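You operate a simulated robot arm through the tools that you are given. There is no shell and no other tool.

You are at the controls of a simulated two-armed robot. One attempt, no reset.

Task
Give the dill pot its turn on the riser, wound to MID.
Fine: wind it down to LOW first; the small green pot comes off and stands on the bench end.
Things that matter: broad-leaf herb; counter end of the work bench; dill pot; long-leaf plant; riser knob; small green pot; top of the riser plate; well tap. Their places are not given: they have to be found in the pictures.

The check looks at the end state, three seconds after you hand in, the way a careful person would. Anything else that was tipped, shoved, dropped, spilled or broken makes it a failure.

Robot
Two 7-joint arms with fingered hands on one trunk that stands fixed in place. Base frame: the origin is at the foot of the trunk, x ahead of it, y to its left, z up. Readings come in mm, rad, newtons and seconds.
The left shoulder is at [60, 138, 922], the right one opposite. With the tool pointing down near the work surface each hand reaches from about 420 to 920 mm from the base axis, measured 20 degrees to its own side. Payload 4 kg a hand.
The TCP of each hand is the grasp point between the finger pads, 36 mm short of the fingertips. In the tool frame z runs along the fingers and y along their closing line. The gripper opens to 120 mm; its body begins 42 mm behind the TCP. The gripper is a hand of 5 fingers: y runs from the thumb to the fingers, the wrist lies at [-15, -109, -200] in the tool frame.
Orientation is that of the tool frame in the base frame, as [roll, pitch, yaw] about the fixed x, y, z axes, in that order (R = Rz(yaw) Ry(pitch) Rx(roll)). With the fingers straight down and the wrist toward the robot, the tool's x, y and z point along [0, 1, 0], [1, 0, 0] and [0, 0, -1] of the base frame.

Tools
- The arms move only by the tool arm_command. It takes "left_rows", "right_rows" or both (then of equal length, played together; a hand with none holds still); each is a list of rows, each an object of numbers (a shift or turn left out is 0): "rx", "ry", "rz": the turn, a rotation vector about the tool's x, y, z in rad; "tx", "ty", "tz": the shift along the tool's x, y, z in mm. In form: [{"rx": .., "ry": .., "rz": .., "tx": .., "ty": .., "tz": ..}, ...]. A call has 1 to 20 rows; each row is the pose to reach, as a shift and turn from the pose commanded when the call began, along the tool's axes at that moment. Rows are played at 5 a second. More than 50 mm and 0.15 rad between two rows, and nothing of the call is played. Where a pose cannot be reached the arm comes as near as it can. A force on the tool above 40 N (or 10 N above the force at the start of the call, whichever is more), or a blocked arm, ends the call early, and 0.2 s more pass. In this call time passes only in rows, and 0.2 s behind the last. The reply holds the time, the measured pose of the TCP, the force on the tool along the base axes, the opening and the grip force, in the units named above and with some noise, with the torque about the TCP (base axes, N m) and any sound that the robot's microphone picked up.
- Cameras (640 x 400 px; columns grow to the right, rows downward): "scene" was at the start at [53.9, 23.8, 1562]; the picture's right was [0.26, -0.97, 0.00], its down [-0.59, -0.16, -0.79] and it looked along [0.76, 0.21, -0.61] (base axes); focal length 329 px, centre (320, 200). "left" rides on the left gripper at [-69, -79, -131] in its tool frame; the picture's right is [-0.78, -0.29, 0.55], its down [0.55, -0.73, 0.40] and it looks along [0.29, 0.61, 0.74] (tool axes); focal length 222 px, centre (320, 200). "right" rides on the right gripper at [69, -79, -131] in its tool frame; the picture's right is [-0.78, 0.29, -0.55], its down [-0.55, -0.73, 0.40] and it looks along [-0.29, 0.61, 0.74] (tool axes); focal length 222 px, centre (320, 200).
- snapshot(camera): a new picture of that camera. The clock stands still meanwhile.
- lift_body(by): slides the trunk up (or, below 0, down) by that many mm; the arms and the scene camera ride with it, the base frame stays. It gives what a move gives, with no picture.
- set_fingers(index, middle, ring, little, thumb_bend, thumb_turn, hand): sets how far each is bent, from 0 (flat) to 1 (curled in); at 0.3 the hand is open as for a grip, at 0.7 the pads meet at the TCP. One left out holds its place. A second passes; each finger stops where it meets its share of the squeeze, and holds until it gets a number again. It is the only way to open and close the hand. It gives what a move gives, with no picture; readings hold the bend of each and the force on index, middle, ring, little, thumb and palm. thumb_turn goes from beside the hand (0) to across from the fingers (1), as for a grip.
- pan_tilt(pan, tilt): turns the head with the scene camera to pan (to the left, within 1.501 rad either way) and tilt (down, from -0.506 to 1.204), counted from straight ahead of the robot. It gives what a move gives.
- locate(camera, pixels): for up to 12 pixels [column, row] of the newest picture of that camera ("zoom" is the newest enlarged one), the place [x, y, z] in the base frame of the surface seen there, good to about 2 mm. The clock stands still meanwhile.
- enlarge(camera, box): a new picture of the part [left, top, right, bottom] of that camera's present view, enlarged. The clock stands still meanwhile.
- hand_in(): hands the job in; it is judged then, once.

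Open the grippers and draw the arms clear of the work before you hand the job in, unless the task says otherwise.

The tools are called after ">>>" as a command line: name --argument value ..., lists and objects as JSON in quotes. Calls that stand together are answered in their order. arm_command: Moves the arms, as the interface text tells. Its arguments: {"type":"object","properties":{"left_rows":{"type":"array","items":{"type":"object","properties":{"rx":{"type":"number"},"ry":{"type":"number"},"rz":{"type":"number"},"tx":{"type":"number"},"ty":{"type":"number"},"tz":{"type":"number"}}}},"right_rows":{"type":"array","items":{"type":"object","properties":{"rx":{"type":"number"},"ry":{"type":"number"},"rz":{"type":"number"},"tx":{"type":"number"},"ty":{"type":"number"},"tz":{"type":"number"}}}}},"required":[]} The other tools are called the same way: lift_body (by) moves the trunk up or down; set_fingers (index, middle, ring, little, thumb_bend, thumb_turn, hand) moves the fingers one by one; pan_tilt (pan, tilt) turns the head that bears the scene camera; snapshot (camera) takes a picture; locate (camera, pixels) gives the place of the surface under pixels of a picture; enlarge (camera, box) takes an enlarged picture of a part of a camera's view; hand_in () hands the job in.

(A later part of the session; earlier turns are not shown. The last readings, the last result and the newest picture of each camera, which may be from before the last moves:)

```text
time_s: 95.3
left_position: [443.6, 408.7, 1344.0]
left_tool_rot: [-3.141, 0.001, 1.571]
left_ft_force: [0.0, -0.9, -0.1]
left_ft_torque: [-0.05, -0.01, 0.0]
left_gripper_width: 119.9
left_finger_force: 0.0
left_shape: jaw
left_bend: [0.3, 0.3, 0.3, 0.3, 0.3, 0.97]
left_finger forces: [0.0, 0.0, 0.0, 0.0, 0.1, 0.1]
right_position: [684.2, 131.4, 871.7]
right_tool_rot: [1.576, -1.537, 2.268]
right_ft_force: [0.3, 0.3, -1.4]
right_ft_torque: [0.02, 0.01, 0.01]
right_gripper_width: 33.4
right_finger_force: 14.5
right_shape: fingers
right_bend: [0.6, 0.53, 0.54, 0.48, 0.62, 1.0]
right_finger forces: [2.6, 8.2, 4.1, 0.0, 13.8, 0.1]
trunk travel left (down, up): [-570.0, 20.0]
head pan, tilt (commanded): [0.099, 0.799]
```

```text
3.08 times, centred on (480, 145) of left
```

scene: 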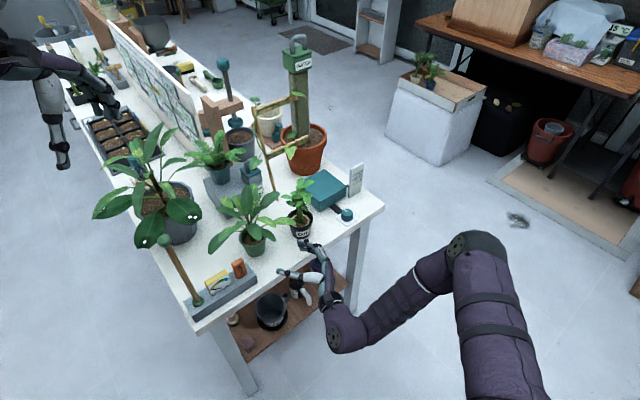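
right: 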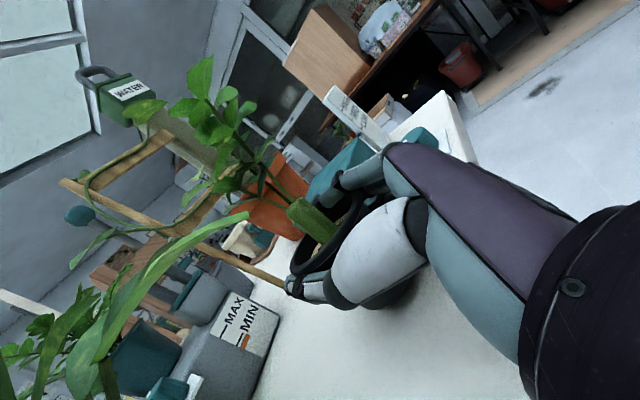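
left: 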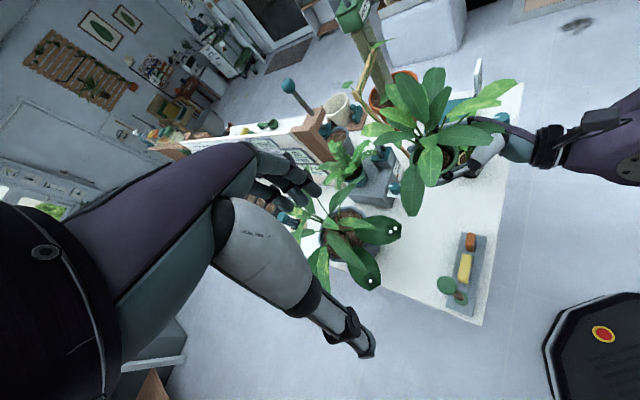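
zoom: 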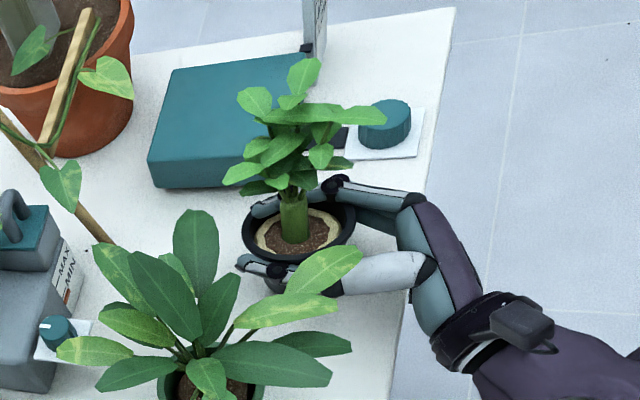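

The index finger has ridden up over the rim and the plant leans a little, so this grip is not good. I set the pot back down and will regrip lower.

>>> arm_command --right_rows '[{"tx": -4}, {"tx": -7}, {"tx": -9}]'

>>> arm_command --right_rows '[{"tx": -1}, {"tx": -2}]'

```text
time_s: 96.1
left_position: [443.0, 409.1, 1345.0]
left_tool_rot: [-3.141, -0.001, 1.57]
left_ft_force: [-0.5, -0.4, 0.1]
left_ft_torque: [0.03, 0.0, 0.01]
left_gripper_width: 119.8
left_finger_force: 0.1
left_shape: jaw
left_bend: [0.3, 0.3, 0.3, 0.3, 0.3, 0.97]
left_finger forces: [0.0, 0.0, 0.0, 0.0, 0.0, 0.0]
right_position: [686.4, 132.7, 865.7]
right_tool_rot: [1.428, -1.536, 2.412]
right_ft_force: [0.6, 0.7, 6.1]
right_ft_torque: [-0.04, -0.18, 0.03]
right_gripper_width: 33.1
right_finger_force: 14.4
right_shape: fingers
right_bend: [0.6, 0.53, 0.54, 0.48, 0.62, 1.0]
right_finger forces: [5.3, 7.5, 3.2, 0.0, 13.5, 0.1]
trunk travel left (down, up): [-570.0, 20.0]
head pan, tilt (commanded): [0.099, 0.799]
```

```text
time_s: 96.7
left_position: [442.2, 408.0, 1345.3]
left_tool_rot: [3.139, 0.0, 1.57]
left_ft_force: [0.2, -0.7, -0.8]
left_ft_torque: [0.0, -0.02, 0.03]
left_gripper_width: 119.9
left_finger_force: 0.1
left_shape: jaw
left_bend: [0.3, 0.3, 0.3, 0.3, 0.3, 0.97]
left_finger forces: [0.0, 0.0, 0.0, 0.0, 0.0, 0.0]
right_position: [683.9, 132.7, 864.8]
right_tool_rot: [1.45, -1.535, 2.393]
right_ft_force: [1.1, 2.4, 14.5]
right_ft_torque: [-0.08, -0.54, 0.02]
right_gripper_width: 33.1
right_finger_force: 17.3
right_shape: fingers
right_bend: [0.6, 0.53, 0.54, 0.48, 0.63, 1.0]
right_finger forces: [9.7, 7.4, 3.6, 0.0, 13.4, 0.0]
trunk travel left (down, up): [-570.0, 20.0]
head pan, tilt (commanded): [0.099, 0.799]
```

Contact with the bench at z≈866; the index lies on top of the rim. I ease up 2 mm, loosen thumb, middle and ring, and then raise the hand to free the index before opening it.

>>> arm_command --right_rows '[{"tx": 1}, {"tx": 2}]'

>>> set_fingers --hand "right" --middle 0.48 --ring 0.47 --thumb_bend 0.5

>>> enlarge --camera "scene" --box '[280, 185, 330, 235]'

>>> enlarge --camera "left" --box '[440, 100, 520, 190]'

```text
time_s: 97.3
left_position: [442.0, 408.6, 1344.3]
left_tool_rot: [-3.142, -0.001, 1.571]
left_ft_force: [0.6, -0.6, -0.3]
left_ft_torque: [0.0, 0.02, 0.05]
left_gripper_width: 119.7
left_finger_force: 0.1
left_shape: jaw
left_bend: [0.3, 0.3, 0.3, 0.3, 0.3, 0.97]
left_finger forces: [0.0, 0.1, 0.1, 0.0, 0.0, 0.0]
right_position: [684.5, 131.9, 865.4]
right_tool_rot: [1.532, -1.537, 2.312]
right_ft_force: [2.4, 2.6, 13.8]
right_ft_torque: [0.03, -0.59, 0.15]
right_gripper_width: 33.4
right_finger_force: 17.2
right_shape: fingers
right_bend: [0.6, 0.53, 0.54, 0.48, 0.63, 1.0]
right_finger forces: [9.2, 7.7, 4.7, 0.1, 13.3, 0.0]
trunk travel left (down, up): [-570.0, 20.0]
head pan, tilt (commanded): [0.099, 0.799]
```

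```text
time_s: 98.3
left_position: [442.2, 408.1, 1345.1]
left_tool_rot: [3.141, 0.001, 1.57]
left_ft_force: [-1.3, 0.9, 0.0]
left_ft_torque: [0.0, 0.06, 0.04]
left_gripper_width: 119.7
left_finger_force: 0.1
left_shape: jaw
left_bend: [0.3, 0.3, 0.3, 0.3, 0.3, 0.97]
left_finger forces: [0.0, 0.0, 0.0, 0.1, 0.0, 0.0]
right_position: [684.1, 131.3, 864.4]
right_tool_rot: [1.498, -1.539, 2.345]
right_ft_force: [1.2, 2.1, 8.3]
right_ft_torque: [0.02, -0.33, 0.06]
right_gripper_width: 45.2
right_finger_force: 4.5
right_shape: fingers
right_bend: [0.6, 0.48, 0.47, 0.48, 0.5, 1.0]
right_finger forces: [9.8, 0.0, 0.0, 0.1, 0.1, 0.0]
trunk travel left (down, up): [-570.0, 20.0]
head pan, tilt (commanded): [0.099, 0.799]
```

```text
8.00 times, centred on (305, 210) of scene
```

zoom: 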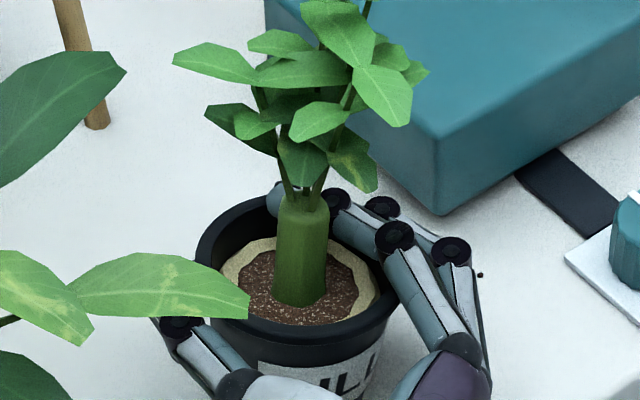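

```text
4.44 times, centred on (480, 145) of left
```

zoom: 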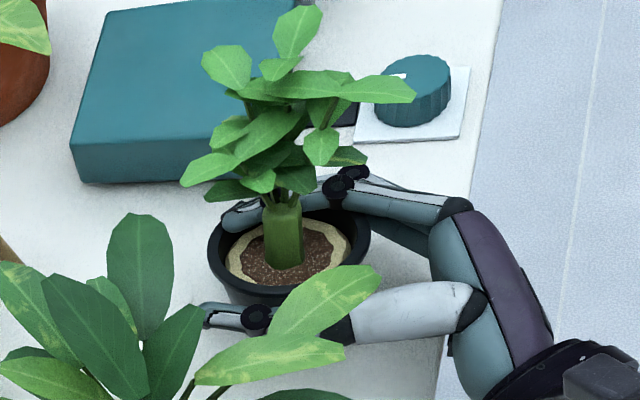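

The index indeed lies across the rim behind the stem. I raise the hand 10 mm with the other fingers loose, then open the index.

>>> arm_command --right_rows '[{"tx": 3}, {"tx": 6}, {"tx": 10}]'

>>> enlarge --camera "left" --box '[440, 100, 520, 190]'

```text
time_s: 99.1
left_position: [442.7, 408.1, 1344.3]
left_tool_rot: [-3.142, -0.001, 1.571]
left_ft_force: [0.5, 0.5, 0.7]
left_ft_torque: [0.0, 0.02, 0.03]
left_gripper_width: 119.8
left_finger_force: 0.0
left_shape: jaw
left_bend: [0.3, 0.3, 0.3, 0.3, 0.3, 0.97]
left_finger forces: [0.0, 0.1, 0.0, 0.0, 0.0, 0.0]
right_position: [684.8, 130.6, 873.7]
right_tool_rot: [1.568, -1.539, 2.274]
right_ft_force: [-1.0, 0.2, -0.4]
right_ft_torque: [-0.03, -0.02, -0.02]
right_gripper_width: 42.8
right_finger_force: 0.2
right_shape: fingers
right_bend: [0.61, 0.48, 0.47, 0.48, 0.5, 1.0]
right_finger forces: [0.0, 0.1, 0.0, 0.0, 0.2, 0.0]
trunk travel left (down, up): [-570.0, 20.0]
head pan, tilt (commanded): [0.099, 0.799]
```

```text
4.44 times, centred on (480, 145) of left
```

zoom: 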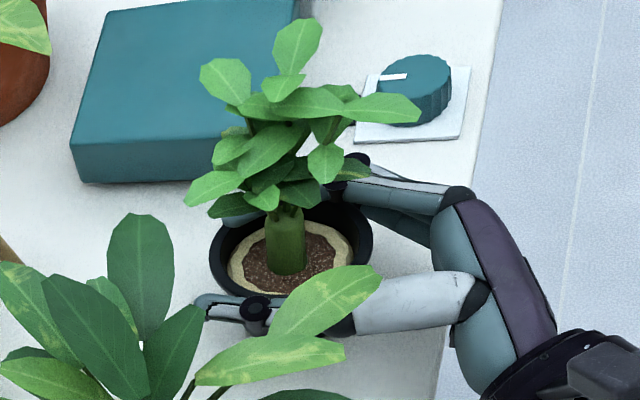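

No force on the index now. I raise 4 mm more and open all fingers to 0.40.

>>> arm_command --right_rows '[{"tx": 2}, {"tx": 4}]'

>>> set_fingers --hand "right" --index 0.4 --middle 0.4 --ring 0.4 --little 0.4 --thumb_bend 0.4

>>> enlarge --camera "left" --box '[420, 80, 540, 210]'

>>> enlarge --camera "scene" --box '[270, 170, 340, 250]'

>>> locate --camera "zoom" --pixels '[[222, 250], [230, 275], [265, 298], [340, 230], [330, 290], [300, 305], [355, 245], [250, 215], [300, 245], [275, 330], [300, 340]]'

```text
time_s: 99.7
left_position: [441.9, 407.7, 1344.4]
left_tool_rot: [3.14, 0.0, 1.571]
left_ft_force: [-0.2, -0.2, 0.2]
left_ft_torque: [0.0, 0.03, -0.01]
left_gripper_width: 119.9
left_finger_force: 0.0
left_shape: jaw
left_bend: [0.3, 0.3, 0.3, 0.3, 0.3, 0.97]
left_finger forces: [0.0, 0.1, 0.1, 0.0, 0.1, 0.1]
right_position: [684.6, 131.3, 877.5]
right_tool_rot: [1.547, -1.538, 2.293]
right_ft_force: [0.5, 0.5, -0.3]
right_ft_torque: [0.02, 0.02, -0.01]
right_gripper_width: 43.1
right_finger_force: 0.2
right_shape: fingers
right_bend: [0.61, 0.48, 0.47, 0.48, 0.5, 1.0]
right_finger forces: [0.0, 0.0, 0.0, 0.0, 0.0, 0.1]
trunk travel left (down, up): [-570.0, 20.0]
head pan, tilt (commanded): [0.099, 0.799]
```

```text
time_s: 100.7
left_position: [443.1, 408.8, 1344.5]
left_tool_rot: [-3.141, 0.0, 1.572]
left_ft_force: [-0.2, 0.1, 0.1]
left_ft_torque: [-0.04, 0.03, -0.01]
left_gripper_width: 119.9
left_finger_force: 0.1
left_shape: jaw
left_bend: [0.3, 0.3, 0.3, 0.3, 0.3, 0.97]
left_finger forces: [0.0, 0.0, 0.0, 0.1, 0.1, 0.0]
right_position: [684.8, 132.5, 877.2]
right_tool_rot: [1.499, -1.537, 2.344]
right_ft_force: [0.6, 0.5, 0.4]
right_ft_torque: [-0.02, 0.03, 0.01]
right_gripper_width: 89.4
right_finger_force: 0.1
right_shape: fingers
right_bend: [0.4, 0.4, 0.4, 0.4, 0.4, 0.99]
right_finger forces: [0.0, 0.0, 0.1, 0.0, 0.1, 0.1]
trunk travel left (down, up): [-570.0, 20.0]
head pan, tilt (commanded): [0.099, 0.799]
```

```text
3.08 times, centred on (480, 145) of left
```

zoom: 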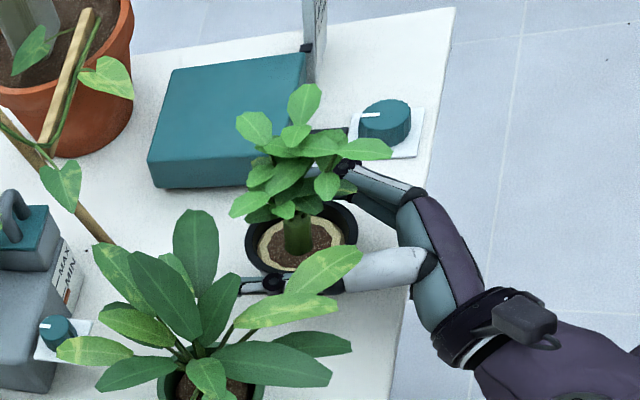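

```text
5.00 times, centred on (305, 210) of scene
```

zoom: 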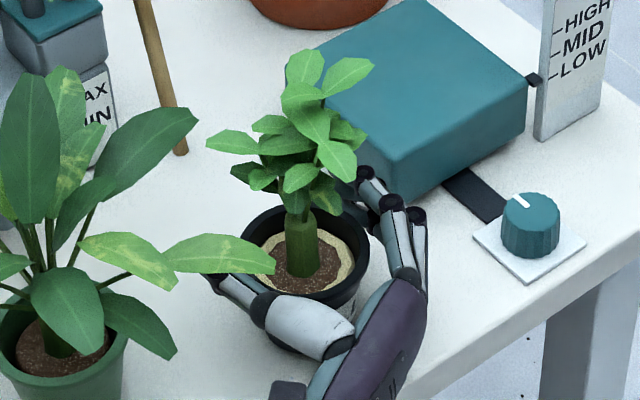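

```text
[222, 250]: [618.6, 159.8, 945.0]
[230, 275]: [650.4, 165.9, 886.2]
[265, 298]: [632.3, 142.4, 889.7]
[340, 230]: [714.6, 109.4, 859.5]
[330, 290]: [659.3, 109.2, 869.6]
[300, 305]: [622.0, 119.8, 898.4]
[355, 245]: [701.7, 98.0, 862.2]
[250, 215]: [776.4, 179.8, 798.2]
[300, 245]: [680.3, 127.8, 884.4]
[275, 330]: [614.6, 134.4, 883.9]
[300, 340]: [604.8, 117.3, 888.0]
```

The pot stands upright again. I measure its rim in the left view.

>>> enlarge --camera "left" --box '[450, 120, 510, 185]'

>>> locate --camera "zoom" --pixels '[[180, 200], [178, 225], [190, 250], [405, 180], [415, 200], [400, 160], [205, 180], [280, 290], [250, 280], [400, 230], [310, 215], [215, 270]]'

```text
6.15 times, centred on (480, 152) of left
```

zoom: 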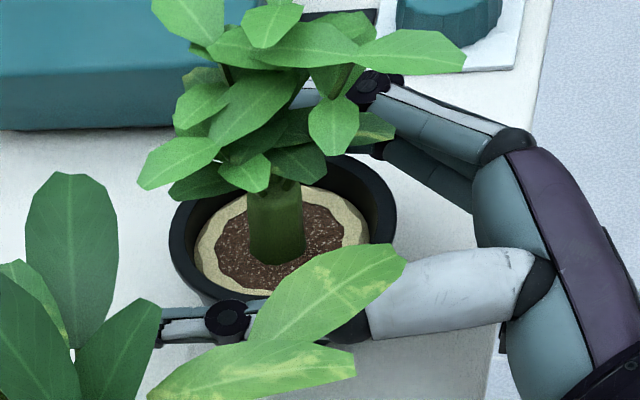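

```text
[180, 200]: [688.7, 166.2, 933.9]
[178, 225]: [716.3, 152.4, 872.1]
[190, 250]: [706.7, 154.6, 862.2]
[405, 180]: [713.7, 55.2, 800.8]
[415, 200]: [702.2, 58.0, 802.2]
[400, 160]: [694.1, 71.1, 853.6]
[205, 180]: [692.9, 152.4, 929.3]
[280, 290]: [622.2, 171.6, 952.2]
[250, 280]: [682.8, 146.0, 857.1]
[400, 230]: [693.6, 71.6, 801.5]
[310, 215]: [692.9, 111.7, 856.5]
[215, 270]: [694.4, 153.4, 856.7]
```

I locate the stem base and both rim ends to fix the axis.

>>> locate --camera "zoom" --pixels '[[277, 262], [277, 240], [393, 200], [390, 185], [392, 215], [385, 232], [345, 240], [225, 225], [172, 240], [176, 260], [205, 290], [340, 175]]'

```text
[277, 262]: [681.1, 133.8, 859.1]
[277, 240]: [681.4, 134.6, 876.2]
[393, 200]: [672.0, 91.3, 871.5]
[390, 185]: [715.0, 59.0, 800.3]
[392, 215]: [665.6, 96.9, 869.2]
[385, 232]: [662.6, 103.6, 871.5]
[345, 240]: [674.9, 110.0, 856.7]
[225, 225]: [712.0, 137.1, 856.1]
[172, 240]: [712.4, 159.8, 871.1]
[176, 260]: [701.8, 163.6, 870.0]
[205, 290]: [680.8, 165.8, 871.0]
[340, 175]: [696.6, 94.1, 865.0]
```

The axis is now at about (688,129), 1 mm from the TCP. I back off 6 mm along the fingers and lower to z≈859 around the pot, slightly below the former grip.

>>> arm_command --right_rows '[{"tz": -3, "ty": 0.8}, {"tz": -6, "ty": 0.9}, {"tz": -6, "ty": 0.9, "tx": -7}, {"tz": -6, "ty": 0.9, "tx": -13}, {"tz": -6, "ty": 0.9, "tx": -18}]'

>>> arm_command --right_rows '[{"tx": -0.7}, {"tx": -1.5}]'

>>> enlarge --camera "scene" --box '[270, 170, 340, 250]'

>>> enlarge --camera "left" --box '[450, 120, 510, 185]'

```text
time_s: 101.9
left_position: [443.2, 407.5, 1346.1]
left_tool_rot: [-3.141, 0.0, 1.57]
left_ft_force: [0.0, 0.1, -0.8]
left_ft_torque: [0.0, 0.0, 0.01]
left_gripper_width: 120.2
left_finger_force: 0.2
left_shape: jaw
left_bend: [0.3, 0.3, 0.3, 0.3, 0.3, 0.97]
left_finger forces: [0.0, 0.0, 0.0, 0.0, 0.0, 0.1]
right_position: [680.7, 127.4, 859.3]
right_tool_rot: [1.496, -1.538, 2.348]
right_ft_force: [0.3, 0.1, -0.1]
right_ft_torque: [-0.03, 0.02, 0.02]
right_gripper_width: 89.2
right_finger_force: 0.0
right_shape: fingers
right_bend: [0.4, 0.4, 0.4, 0.4, 0.4, 0.99]
right_finger forces: [0.0, 0.0, 0.1, 0.0, 0.0, 0.0]
trunk travel left (down, up): [-570.0, 20.0]
head pan, tilt (commanded): [0.099, 0.799]
```

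```text
time_s: 102.5
left_position: [443.6, 408.7, 1344.8]
left_tool_rot: [-3.14, 0.0, 1.571]
left_ft_force: [0.4, -0.2, 0.1]
left_ft_torque: [0.05, 0.03, -0.01]
left_gripper_width: 119.5
left_finger_force: 0.0
left_shape: jaw
left_bend: [0.3, 0.3, 0.3, 0.3, 0.3, 0.97]
left_finger forces: [0.0, 0.1, 0.0, 0.1, 0.0, 0.0]
right_position: [681.3, 127.6, 858.5]
right_tool_rot: [1.573, -1.538, 2.269]
right_ft_force: [-0.2, 0.1, 1.3]
right_ft_torque: [0.01, 0.02, 0.05]
right_gripper_width: 89.6
right_finger_force: 0.1
right_shape: fingers
right_bend: [0.4, 0.4, 0.4, 0.4, 0.4, 0.99]
right_finger forces: [0.0, 0.1, 0.0, 0.0, 0.0, 0.0]
trunk travel left (down, up): [-570.0, 20.0]
head pan, tilt (commanded): [0.099, 0.799]
```

```text
5.00 times, centred on (305, 210) of scene
```

zoom: 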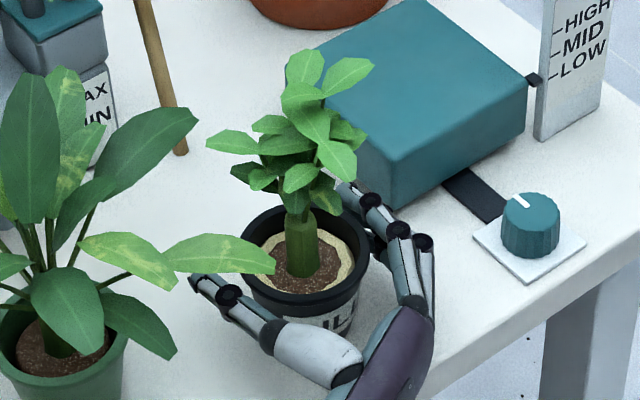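

```text
6.15 times, centred on (480, 152) of left
```

zoom: 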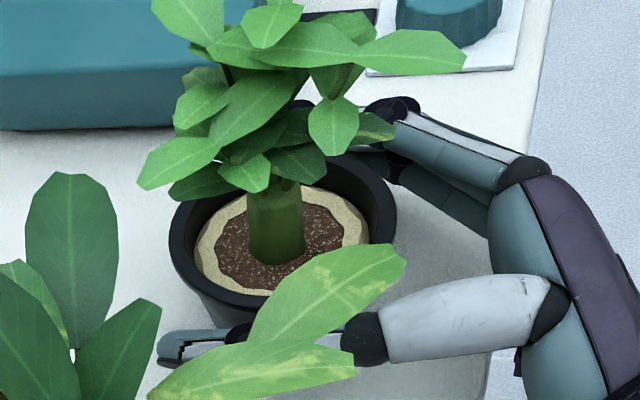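

No clear contact yet at z=858.5. I go 1.5 mm lower and close in steps, keeping the index moderate.

>>> arm_command --right_rows '[{"tx": -0.7}, {"tx": -1.5}]'

>>> set_fingers --hand "right" --index 0.47 --middle 0.5 --ring 0.52 --little 0.44 --thumb_bend 0.52

>>> enlarge --camera "left" --box '[450, 120, 510, 185]'

```text
time_s: 103.1
left_position: [443.1, 408.0, 1345.2]
left_tool_rot: [-3.141, 0.0, 1.571]
left_ft_force: [-0.2, 0.3, 0.0]
left_ft_torque: [0.0, 0.01, 0.02]
left_gripper_width: 119.9
left_finger_force: 0.1
left_shape: jaw
left_bend: [0.3, 0.3, 0.3, 0.3, 0.3, 0.97]
left_finger forces: [0.0, 0.0, 0.0, 0.0, 0.0, 0.0]
right_position: [680.6, 127.5, 855.8]
right_tool_rot: [1.52, -1.537, 2.322]
right_ft_force: [-0.7, -0.3, 0.1]
right_ft_torque: [-0.01, 0.01, -0.01]
right_gripper_width: 89.1
right_finger_force: 0.0
right_shape: fingers
right_bend: [0.4, 0.4, 0.4, 0.4, 0.4, 0.99]
right_finger forces: [0.1, 0.0, 0.0, 0.1, 0.0, 0.0]
trunk travel left (down, up): [-570.0, 20.0]
head pan, tilt (commanded): [0.099, 0.799]
```

```text
time_s: 104.1
left_position: [442.6, 408.2, 1344.2]
left_tool_rot: [-3.142, 0.0, 1.571]
left_ft_force: [-0.8, 0.2, -0.2]
left_ft_torque: [0.01, -0.01, 0.0]
left_gripper_width: 119.9
left_finger_force: 0.0
left_shape: jaw
left_bend: [0.3, 0.3, 0.3, 0.3, 0.3, 0.97]
left_finger forces: [0.0, 0.0, 0.0, 0.0, 0.0, 0.0]
right_position: [680.4, 126.7, 856.3]
right_tool_rot: [1.489, -1.537, 2.356]
right_ft_force: [0.7, 0.8, -0.7]
right_ft_torque: [0.0, 0.03, 0.01]
right_gripper_width: 64.6
right_finger_force: 1.5
right_shape: fingers
right_bend: [0.46, 0.5, 0.52, 0.44, 0.51, 1.0]
right_finger forces: [1.4, 0.1, 0.2, 0.0, 1.6, 0.1]
trunk travel left (down, up): [-570.0, 20.0]
head pan, tilt (commanded): [0.099, 0.799]
```

```text
6.15 times, centred on (480, 152) of left
```

zoom: 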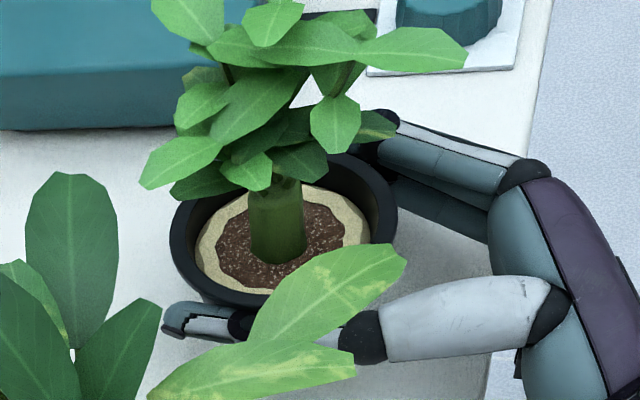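

The hand sits at z≈856 with light contact (index 1.4 N, thumb 1.6 N). I close a bit more, mainly with middle, ring and thumb.

>>> set_fingers --hand "right" --index 0.5 --middle 0.56 --ring 0.57 --little 0.46 --thumb_bend 0.58

>>> enlarge --camera "left" --box '[450, 120, 510, 185]'

>>> enlarge --camera "scene" --box '[270, 170, 340, 250]'

```text
time_s: 105.1
left_position: [442.5, 408.2, 1344.6]
left_tool_rot: [-3.141, 0.0, 1.57]
left_ft_force: [0.8, -0.3, 0.2]
left_ft_torque: [0.01, 0.01, 0.0]
left_gripper_width: 119.8
left_finger_force: 0.0
left_shape: jaw
left_bend: [0.3, 0.3, 0.3, 0.3, 0.3, 0.97]
left_finger forces: [0.1, 0.0, 0.0, 0.0, 0.0, 0.1]
right_position: [681.5, 126.8, 856.8]
right_tool_rot: [1.548, -1.537, 2.296]
right_ft_force: [0.1, -0.1, -1.6]
right_ft_torque: [-0.04, -0.05, 0.0]
right_gripper_width: 62.2
right_finger_force: 7.4
right_shape: fingers
right_bend: [0.47, 0.54, 0.54, 0.46, 0.54, 1.0]
right_finger forces: [3.1, 1.9, 2.3, 0.0, 7.5, 0.0]
trunk travel left (down, up): [-570.0, 20.0]
head pan, tilt (commanded): [0.099, 0.799]
```

```text
6.15 times, centred on (480, 152) of left
```

zoom: 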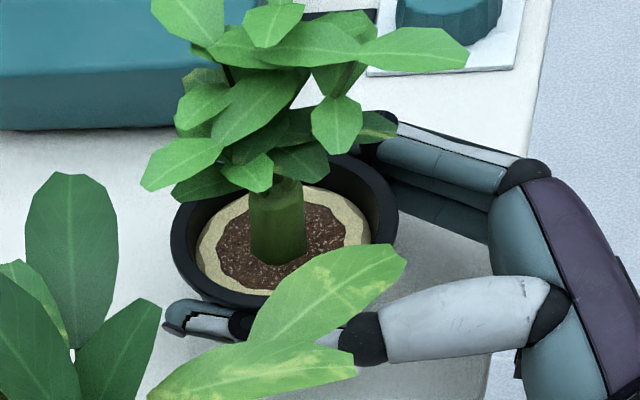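

```text
5.00 times, centred on (305, 210) of scene
```

zoom: 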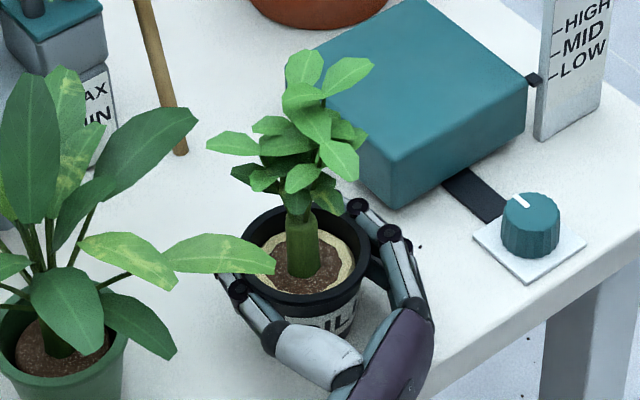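

A balanced contact now (3.1/1.9/2.3 N against 7.5 N), width 62 mm. I add a little more squeeze.

>>> set_fingers --hand "right" --index 0.52 --middle 0.6 --ring 0.6 --thumb_bend 0.61

>>> arm_command --right_rows '[{"tx": 3}, {"tx": 6}, {"tx": 10}]'

>>> enlarge --camera "left" --box '[440, 90, 520, 185]'

>>> enlarge --camera "scene" --box '[270, 170, 340, 250]'

```text
time_s: 106.1
left_position: [442.5, 408.0, 1344.2]
left_tool_rot: [3.141, 0.0, 1.572]
left_ft_force: [-1.0, -0.1, -0.1]
left_ft_torque: [0.0, -0.03, 0.04]
left_gripper_width: 119.8
left_finger_force: 0.0
left_shape: jaw
left_bend: [0.3, 0.3, 0.3, 0.3, 0.3, 0.97]
left_finger forces: [0.0, 0.0, 0.1, 0.1, 0.0, 0.0]
right_position: [682.0, 126.4, 856.6]
right_tool_rot: [1.518, -1.537, 2.326]
right_ft_force: [0.8, 0.2, 0.5]
right_ft_torque: [-0.06, -0.08, -0.06]
right_gripper_width: 60.8
right_finger_force: 12.2
right_shape: fingers
right_bend: [0.48, 0.56, 0.56, 0.46, 0.55, 1.0]
right_finger forces: [4.0, 3.7, 4.2, 0.1, 12.5, 0.0]
trunk travel left (down, up): [-570.0, 20.0]
head pan, tilt (commanded): [0.099, 0.799]
```

```text
time_s: 106.9
left_position: [443.8, 407.0, 1346.2]
left_tool_rot: [-3.142, 0.0, 1.571]
left_ft_force: [0.0, 0.2, -1.1]
left_ft_torque: [-0.01, -0.01, -0.01]
left_gripper_width: 119.9
left_finger_force: 0.1
left_shape: jaw
left_bend: [0.3, 0.3, 0.3, 0.3, 0.3, 0.97]
left_finger forces: [0.1, 0.0, 0.0, 0.1, 0.0, 0.0]
right_position: [681.6, 126.4, 866.0]
right_tool_rot: [1.505, -1.538, 2.338]
right_ft_force: [-0.5, 0.1, -1.2]
right_ft_torque: [-0.04, 0.03, 0.0]
right_gripper_width: 60.9
right_finger_force: 12.0
right_shape: fingers
right_bend: [0.48, 0.56, 0.56, 0.46, 0.55, 1.0]
right_finger forces: [4.0, 3.7, 4.3, 0.1, 12.8, 0.0]
trunk travel left (down, up): [-570.0, 20.0]
head pan, tilt (commanded): [0.099, 0.799]
```

```text
4.21 times, centred on (480, 138) of left
```

zoom: 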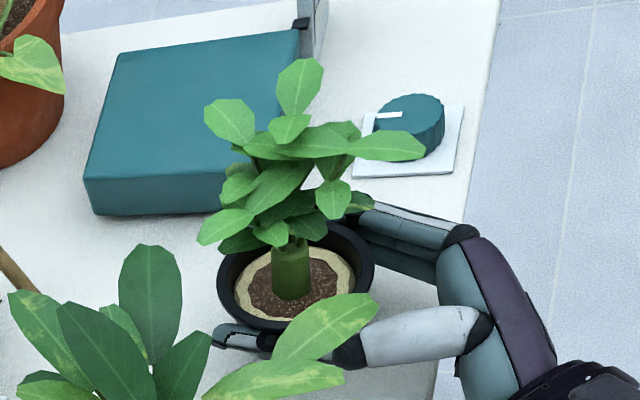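

```text
5.00 times, centred on (305, 210) of scene
```

zoom: 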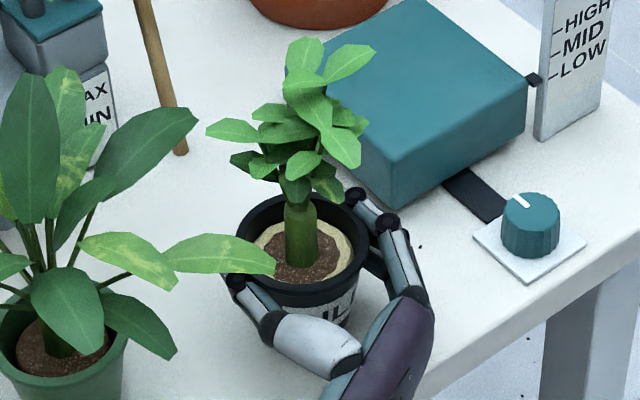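

The dill pot is held steadily (4.0/3.7/4.3 N against 12.8 N), level, 10 mm above the bench. I move it 70 mm to the right first, away from the green plant's leaf tips.

>>> arm_command --right_rows '[{"tx": 1, "ty": 9, "tz": -8}, {"tx": 2, "ty": 21, "tz": -18}, {"tx": 2.7, "ty": 34, "tz": -29}, {"tx": 3, "ty": 45, "tz": -38}, {"tx": 3.3, "ty": 53.6, "tz": -45.3}]'

>>> enlarge --camera "scene" --box '[240, 150, 360, 270]'

```text
time_s: 108.1
left_position: [443.5, 408.9, 1344.6]
left_tool_rot: [-3.141, 0.0, 1.571]
left_ft_force: [-0.2, 0.9, -0.4]
left_ft_torque: [0.01, -0.01, 0.02]
left_gripper_width: 119.8
left_finger_force: 0.1
left_shape: jaw
left_bend: [0.3, 0.3, 0.3, 0.3, 0.3, 0.97]
left_finger forces: [0.0, 0.0, 0.1, 0.0, 0.0, 0.0]
right_position: [680.7, 57.1, 872.7]
right_tool_rot: [1.535, -1.537, 2.308]
right_ft_force: [-0.2, 0.1, -1.5]
right_ft_torque: [0.0, 0.04, 0.0]
right_gripper_width: 61.1
right_finger_force: 12.2
right_shape: fingers
right_bend: [0.48, 0.56, 0.56, 0.46, 0.55, 1.0]
right_finger forces: [4.0, 3.7, 4.3, 0.0, 12.8, 0.1]
trunk travel left (down, up): [-570.0, 20.0]
head pan, tilt (commanded): [0.099, 0.799]
```

```text
3.33 times, centred on (300, 210) of scene
```

zoom: 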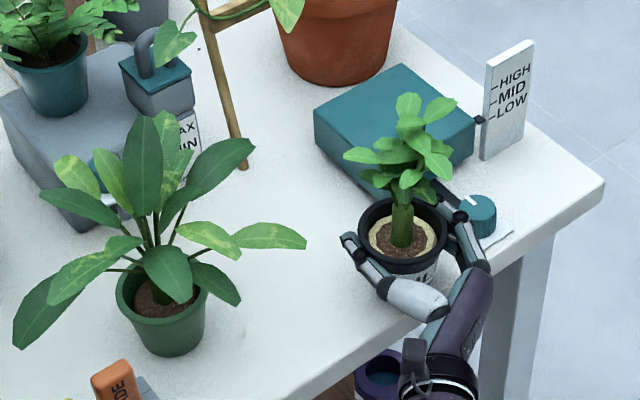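

Clear of the green plant. I lift 76 mm and turn the hand to yaw 32° for the riser.

>>> arm_command --right_rows '[{"tx": 10}, {"tx": 24, "rx": -0.03}, {"tx": 40, "rx": -0.06}, {"tx": 56, "rx": -0.1}, {"tx": 70, "rx": -0.14}, {"tx": 76, "rx": -0.14}]'

>>> snapshot --camera "scene"

>>> enlarge --camera "left" --box '[400, 40, 560, 200]'

```text
time_s: 109.5
left_position: [443.8, 408.2, 1345.4]
left_tool_rot: [3.141, 0.0, 1.571]
left_ft_force: [-0.1, -0.5, -0.2]
left_ft_torque: [0.01, 0.02, -0.01]
left_gripper_width: 119.7
left_finger_force: 0.0
left_shape: jaw
left_bend: [0.3, 0.3, 0.3, 0.3, 0.3, 0.97]
left_finger forces: [0.0, 0.0, 0.0, 0.0, 0.0, 0.0]
right_position: [679.5, 59.1, 947.9]
right_tool_rot: [1.388, -1.538, 2.315]
right_ft_force: [-0.7, -0.9, -0.8]
right_ft_torque: [-0.03, 0.02, 0.02]
right_gripper_width: 61.0
right_finger_force: 12.2
right_shape: fingers
right_bend: [0.48, 0.56, 0.56, 0.46, 0.55, 1.0]
right_finger forces: [4.0, 3.6, 4.3, 0.0, 12.6, 0.0]
trunk travel left (down, up): [-570.0, 20.0]
head pan, tilt (commanded): [0.099, 0.799]
```

```text
taken
```

scene: 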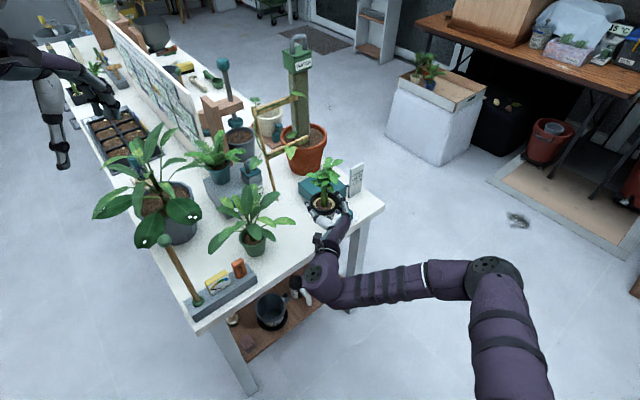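

```text
2.50 times, centred on (480, 120) of left
```

zoom: 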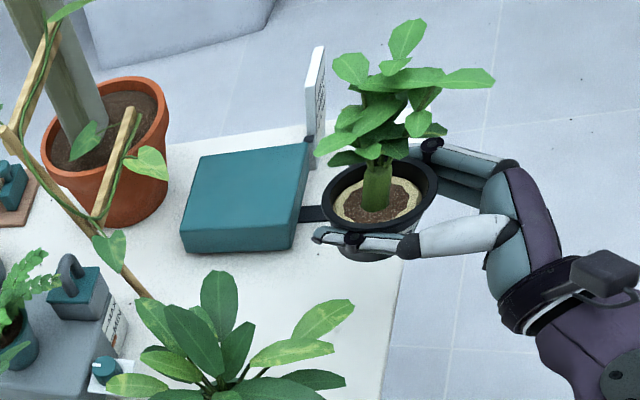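

The pot hangs level at base z≈891. I carry it straight over the riser plate, target axis (857.5,79.5).

>>> arm_command --right_rows '[{"tx": -0.4, "ty": 9, "tz": 19}, {"tx": -1, "ty": 20, "tz": 41}, {"tx": -1.5, "ty": 32, "tz": 66}, {"tx": -2, "ty": 44, "tz": 91}, {"tx": -2.5, "ty": 56, "tz": 116}, {"tx": -3, "ty": 66, "tz": 137}, {"tx": -3.3, "ty": 74.9, "tz": 155}]'

>>> enlarge --camera "scene" --box '[280, 130, 390, 230]'

>>> enlarge --camera "left" --box '[400, 20, 540, 160]'

>>> snapshot --camera "right"

```text
time_s: 111.1
left_position: [443.4, 408.9, 1344.2]
left_tool_rot: [-3.14, -0.001, 1.57]
left_ft_force: [-0.8, 0.3, 0.4]
left_ft_torque: [-0.01, 0.01, 0.02]
left_gripper_width: 119.8
left_finger_force: 0.1
left_shape: jaw
left_bend: [0.3, 0.3, 0.3, 0.3, 0.3, 0.97]
left_finger forces: [0.0, 0.0, 0.0, 0.0, 0.1, 0.0]
right_position: [852.8, 77.8, 947.8]
right_tool_rot: [1.402, -1.537, 2.301]
right_ft_force: [-0.3, -1.1, -1.3]
right_ft_torque: [0.0, 0.02, 0.0]
right_gripper_width: 61.0
right_finger_force: 12.6
right_shape: fingers
right_bend: [0.49, 0.57, 0.56, 0.46, 0.55, 1.0]
right_finger forces: [4.0, 3.5, 4.3, 0.0, 12.6, 0.0]
trunk travel left (down, up): [-570.0, 20.0]
head pan, tilt (commanded): [0.099, 0.799]
```

```text
4.00 times, centred on (335, 180) of scene
```

zoom: 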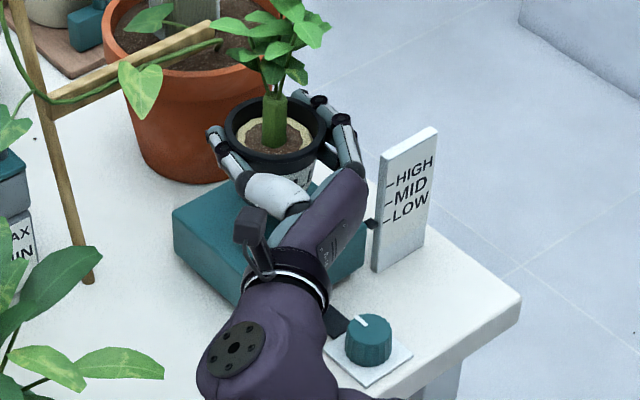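

```text
2.86 times, centred on (470, 90) of left
```

zoom: 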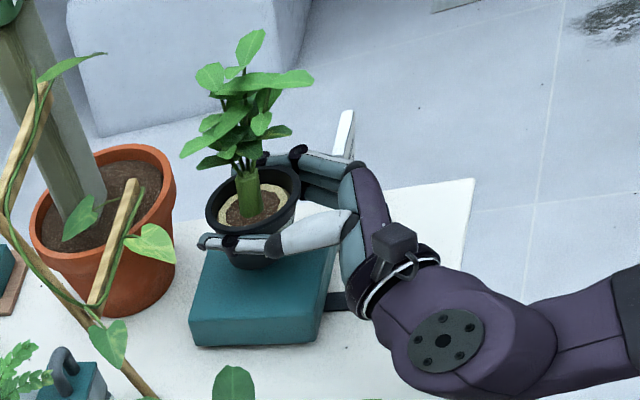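

```text
taken
```

right: 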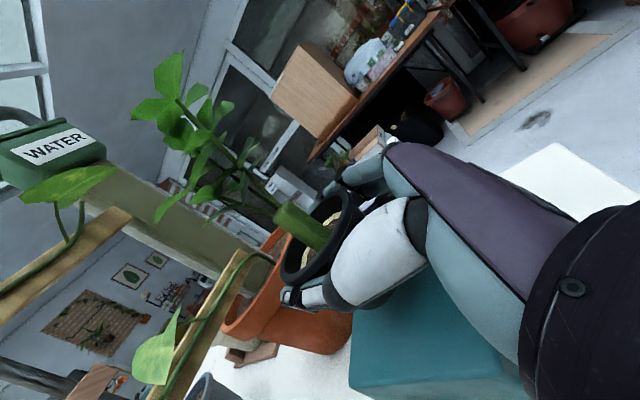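

Over the plate. I measure the held pot's rim to check its centring and level.

>>> enlarge --camera "scene" --box '[300, 140, 350, 190]'

>>> locate --camera "zoom" --pixels '[[148, 115], [160, 160], [200, 185], [245, 195], [290, 190], [335, 150], [345, 110], [150, 95], [240, 150], [245, 110], [180, 175], [320, 175]]'

```text
8.00 times, centred on (325, 165) of scene
```

zoom: 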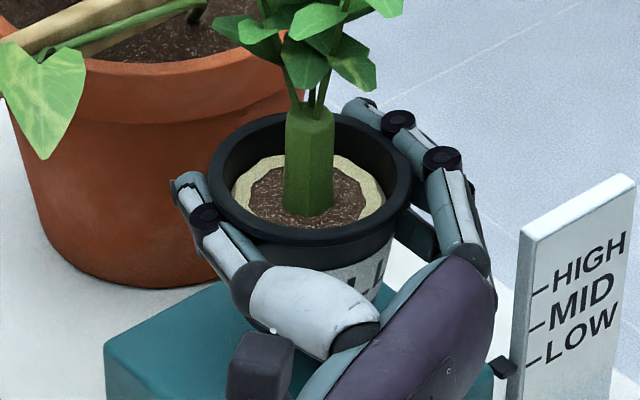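

```text
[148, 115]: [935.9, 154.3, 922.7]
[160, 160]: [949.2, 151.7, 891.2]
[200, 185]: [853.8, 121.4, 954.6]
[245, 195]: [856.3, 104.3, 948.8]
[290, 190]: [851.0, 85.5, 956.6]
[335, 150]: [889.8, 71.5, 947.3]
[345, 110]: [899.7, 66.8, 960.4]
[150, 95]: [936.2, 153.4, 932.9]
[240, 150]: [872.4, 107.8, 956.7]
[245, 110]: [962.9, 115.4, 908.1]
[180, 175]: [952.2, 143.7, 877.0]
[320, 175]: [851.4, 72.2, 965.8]
```

I sample the actual rim pixels: (213,172), (255,232), (310,243), (400,205), (411,165).

>>> locate --camera "zoom" --pixels '[[214, 172], [225, 205], [255, 230], [310, 242], [365, 232], [397, 208], [408, 170], [220, 145], [385, 130], [310, 210], [240, 120], [308, 190]]'

```text
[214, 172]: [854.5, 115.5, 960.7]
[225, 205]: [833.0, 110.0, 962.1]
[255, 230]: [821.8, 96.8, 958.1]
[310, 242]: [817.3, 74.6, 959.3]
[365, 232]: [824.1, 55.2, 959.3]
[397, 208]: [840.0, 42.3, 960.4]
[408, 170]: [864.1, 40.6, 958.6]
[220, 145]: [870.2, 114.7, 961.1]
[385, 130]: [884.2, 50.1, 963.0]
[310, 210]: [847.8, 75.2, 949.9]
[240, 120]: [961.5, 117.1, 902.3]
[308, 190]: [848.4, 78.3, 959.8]
```

The pot axis is at (856,77.5), centred on the plate to about 1–2 mm, rim level. I lower it: 22 mm first, then in small steps to contact.

>>> arm_command --right_rows '[{"tx": -7}, {"tx": -14}, {"tx": -21}, {"tx": -25}]'

>>> arm_command --right_rows '[{"tx": -1}, {"tx": -2}]'

>>> arm_command --right_rows '[{"tx": -0.7}, {"tx": -1.4}]'

```text
time_s: 112.1
left_position: [443.0, 407.9, 1344.2]
left_tool_rot: [-3.14, 0.002, 1.569]
left_ft_force: [1.1, 0.2, -0.4]
left_ft_torque: [-0.02, 0.01, -0.02]
left_gripper_width: 119.3
left_finger_force: 0.0
left_shape: jaw
left_bend: [0.3, 0.3, 0.3, 0.3, 0.3, 0.97]
left_finger forces: [0.0, 0.1, 0.0, 0.0, 0.0, 0.1]
right_position: [851.3, 77.4, 922.5]
right_tool_rot: [1.425, -1.536, 2.278]
right_ft_force: [-0.3, -0.2, -2.0]
right_ft_torque: [0.01, 0.03, -0.01]
right_gripper_width: 61.0
right_finger_force: 11.9
right_shape: fingers
right_bend: [0.49, 0.57, 0.56, 0.46, 0.55, 1.0]
right_finger forces: [4.0, 3.6, 4.3, 0.1, 12.6, 0.0]
trunk travel left (down, up): [-570.0, 20.0]
head pan, tilt (commanded): [0.099, 0.799]
```

```text
time_s: 112.7
left_position: [442.1, 408.2, 1345.3]
left_tool_rot: [-3.141, 0.0, 1.572]
left_ft_force: [0.8, -0.3, -0.6]
left_ft_torque: [0.02, -0.01, 0.0]
left_gripper_width: 119.5
left_finger_force: 0.1
left_shape: jaw
left_bend: [0.3, 0.3, 0.3, 0.3, 0.3, 0.97]
left_finger forces: [0.0, 0.0, 0.0, 0.0, 0.0, 0.0]
right_position: [850.4, 76.2, 921.3]
right_tool_rot: [1.383, -1.539, 2.32]
right_ft_force: [1.1, -0.3, -1.1]
right_ft_torque: [0.01, 0.0, 0.02]
right_gripper_width: 61.2
right_finger_force: 12.5
right_shape: fingers
right_bend: [0.49, 0.57, 0.56, 0.46, 0.55, 1.0]
right_finger forces: [4.0, 3.6, 4.2, 0.1, 12.6, 0.0]
trunk travel left (down, up): [-570.0, 20.0]
head pan, tilt (commanded): [0.099, 0.799]
```

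```text
time_s: 113.3
left_position: [443.6, 407.2, 1345.2]
left_tool_rot: [-3.141, -0.001, 1.57]
left_ft_force: [0.0, -0.2, 0.6]
left_ft_torque: [-0.04, -0.01, -0.01]
left_gripper_width: 120.0
left_finger_force: 0.1
left_shape: jaw
left_bend: [0.3, 0.3, 0.3, 0.3, 0.3, 0.97]
left_finger forces: [0.0, 0.1, 0.0, 0.0, 0.0, 0.0]
right_position: [851.5, 77.2, 920.7]
right_tool_rot: [1.407, -1.537, 2.296]
right_ft_force: [0.5, -0.6, -1.8]
right_ft_torque: [0.0, 0.0, 0.01]
right_gripper_width: 60.9
right_finger_force: 12.5
right_shape: fingers
right_bend: [0.49, 0.57, 0.56, 0.46, 0.55, 1.0]
right_finger forces: [4.0, 3.6, 4.3, 0.0, 12.6, 0.0]
trunk travel left (down, up): [-570.0, 20.0]
head pan, tilt (commanded): [0.099, 0.799]
```

Still hanging (−1.8 N) at z≈920.7. I continue in 1 mm steps.

>>> arm_command --right_rows '[{"tx": -0.6}, {"tx": -1.2}]'

>>> arm_command --right_rows '[{"tx": -0.6}, {"tx": -1.2}]'

>>> enlarge --camera "left" --box '[430, 50, 520, 140]'

```text
time_s: 113.9
left_position: [444.1, 408.1, 1345.6]
left_tool_rot: [3.142, -0.001, 1.571]
left_ft_force: [0.1, -0.1, 1.0]
left_ft_torque: [-0.04, 0.02, 0.02]
left_gripper_width: 119.8
left_finger_force: 0.0
left_shape: jaw
left_bend: [0.3, 0.3, 0.3, 0.3, 0.3, 0.97]
left_finger forces: [0.0, 0.1, 0.0, 0.1, 0.0, 0.1]
right_position: [850.8, 77.2, 918.6]
right_tool_rot: [1.387, -1.535, 2.314]
right_ft_force: [-0.3, -0.1, 1.1]
right_ft_torque: [-0.02, -0.04, -0.04]
right_gripper_width: 60.8
right_finger_force: 11.8
right_shape: fingers
right_bend: [0.49, 0.57, 0.56, 0.46, 0.55, 1.0]
right_finger forces: [3.9, 3.6, 4.2, 0.0, 12.5, 0.0]
trunk travel left (down, up): [-570.0, 20.0]
head pan, tilt (commanded): [0.099, 0.799]
```

```text
time_s: 114.5
left_position: [441.7, 408.5, 1344.9]
left_tool_rot: [3.142, 0.0, 1.572]
left_ft_force: [0.1, -0.7, 0.2]
left_ft_torque: [0.0, -0.01, 0.01]
left_gripper_width: 119.8
left_finger_force: 0.1
left_shape: jaw
left_bend: [0.3, 0.3, 0.3, 0.3, 0.3, 0.97]
left_finger forces: [0.0, 0.0, 0.0, 0.1, 0.0, 0.0]
right_position: [850.8, 77.4, 918.0]
right_tool_rot: [1.342, -1.535, 2.36]
right_ft_force: [0.3, 0.5, 3.0]
right_ft_torque: [-0.04, -0.1, 0.04]
right_gripper_width: 60.7
right_finger_force: 11.7
right_shape: fingers
right_bend: [0.49, 0.57, 0.56, 0.46, 0.55, 1.0]
right_finger forces: [3.8, 3.6, 4.0, 0.0, 12.7, 0.1]
trunk travel left (down, up): [-570.0, 20.0]
head pan, tilt (commanded): [0.099, 0.799]
```

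```text
4.44 times, centred on (475, 95) of left
```

zoom: 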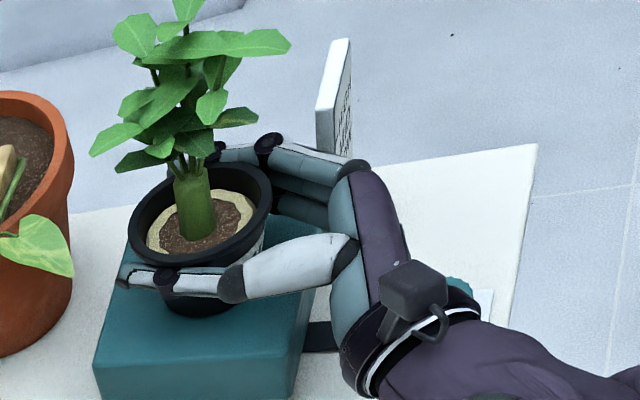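

The pot rests on the plate (+3 N). I loosen gently and then open.

>>> set_fingers --hand "right" --index 0.46 --middle 0.49 --ring 0.49 --little 0.44 --thumb_bend 0.51

>>> set_fingers --hand "right" --index 0.4 --middle 0.4 --ring 0.4 --little 0.4 --thumb_bend 0.4

>>> enlarge --camera "left" --box '[430, 40, 520, 140]'

>>> enlarge --camera "scene" --box '[290, 130, 370, 210]'

```text
time_s: 115.5
left_position: [443.0, 407.8, 1346.0]
left_tool_rot: [3.142, 0.001, 1.572]
left_ft_force: [0.3, -0.2, -0.1]
left_ft_torque: [0.04, -0.01, -0.03]
left_gripper_width: 119.8
left_finger_force: 0.0
left_shape: jaw
left_bend: [0.3, 0.3, 0.3, 0.3, 0.3, 0.97]
left_finger forces: [0.1, 0.1, 0.0, 0.1, 0.1, 0.0]
right_position: [850.8, 77.7, 918.2]
right_tool_rot: [1.421, -1.536, 2.28]
right_ft_force: [-1.1, 0.7, -0.3]
right_ft_torque: [0.01, -0.02, -0.01]
right_gripper_width: 65.5
right_finger_force: 1.0
right_shape: fingers
right_bend: [0.46, 0.49, 0.49, 0.44, 0.51, 1.0]
right_finger forces: [0.4, 0.0, 0.1, 0.0, 0.6, 0.1]
trunk travel left (down, up): [-570.0, 20.0]
head pan, tilt (commanded): [0.099, 0.799]
```

```text
time_s: 116.5
left_position: [442.9, 408.1, 1345.0]
left_tool_rot: [-3.141, 0.001, 1.57]
left_ft_force: [0.2, -0.8, -0.2]
left_ft_torque: [0.0, 0.03, -0.02]
left_gripper_width: 119.8
left_finger_force: 0.0
left_shape: jaw
left_bend: [0.3, 0.3, 0.3, 0.3, 0.3, 0.97]
left_finger forces: [0.1, 0.0, 0.1, 0.0, 0.0, 0.0]
right_position: [851.1, 76.7, 916.0]
right_tool_rot: [1.398, -1.536, 2.304]
right_ft_force: [0.5, -0.5, -0.2]
right_ft_torque: [0.01, 0.01, 0.02]
right_gripper_width: 89.4
right_finger_force: 0.1
right_shape: fingers
right_bend: [0.4, 0.4, 0.4, 0.4, 0.4, 0.99]
right_finger forces: [0.0, 0.0, 0.0, 0.0, 0.0, 0.0]
trunk travel left (down, up): [-570.0, 20.0]
head pan, tilt (commanded): [0.099, 0.799]
```

```text
4.00 times, centred on (475, 90) of left
```

zoom: 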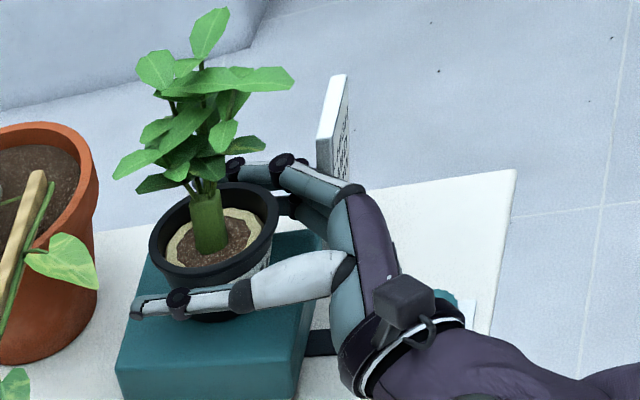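

```text
5.00 times, centred on (330, 170) of scene
```

zoom: 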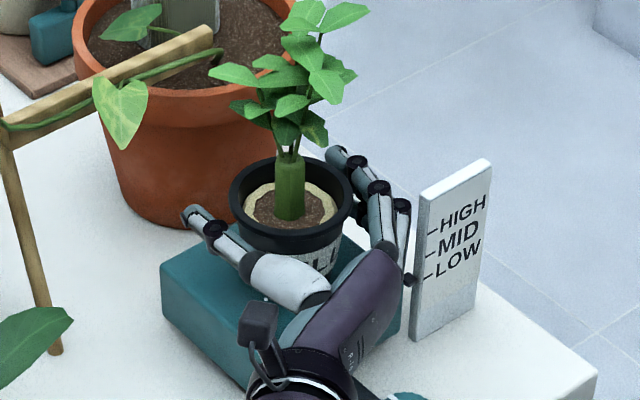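

The dill stands on the plate, upright, fingers free on both sides. I raise 2 mm and withdraw straight back.

>>> arm_command --right_rows '[{"tx": 2}, {"tx": 2, "tz": -10}, {"tx": 2, "tz": -22}, {"tx": 2, "tz": -36}, {"tx": 2, "tz": -52}, {"tx": 2, "tz": -70}, {"tx": 3, "tz": -90}, {"tx": 5, "tz": -110}, {"tx": 8, "tz": -130}]'

>>> enlarge --camera "scene" --box '[270, 110, 390, 220]'

>>> enlarge --camera "left" --box '[400, 20, 560, 200]'

```text
time_s: 118.5
left_position: [443.3, 407.2, 1345.5]
left_tool_rot: [3.141, 0.0, 1.569]
left_ft_force: [0.2, -0.8, 0.4]
left_ft_torque: [-0.03, -0.02, -0.02]
left_gripper_width: 119.5
left_finger_force: 0.0
left_shape: jaw
left_bend: [0.3, 0.3, 0.3, 0.3, 0.3, 0.97]
left_finger forces: [0.0, 0.1, 0.1, 0.0, 0.0, 0.0]
right_position: [740.5, 6.7, 923.1]
right_tool_rot: [1.396, -1.54, 2.304]
right_ft_force: [0.0, -0.5, -1.0]
right_ft_torque: [-0.02, 0.02, 0.0]
right_gripper_width: 89.2
right_finger_force: 0.0
right_shape: fingers
right_bend: [0.4, 0.4, 0.4, 0.4, 0.4, 0.99]
right_finger forces: [0.0, 0.1, 0.1, 0.1, 0.1, 0.0]
trunk travel left (down, up): [-570.0, 20.0]
head pan, tilt (commanded): [0.099, 0.799]
```

```text
3.64 times, centred on (330, 165) of scene
```

zoom: 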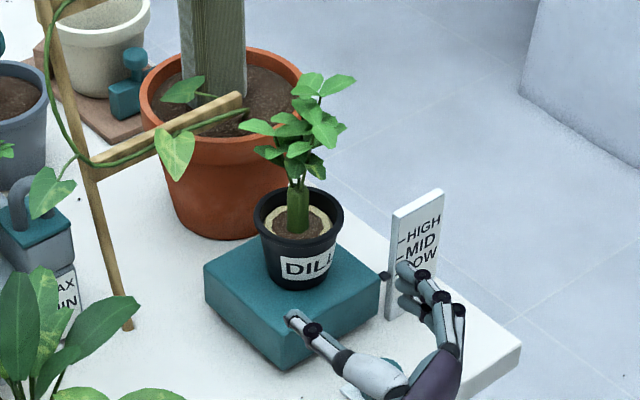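

```text
2.22 times, centred on (480, 110) of left
```

zoom: 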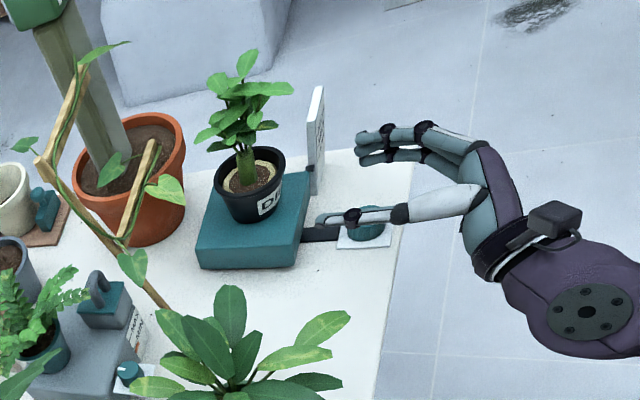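

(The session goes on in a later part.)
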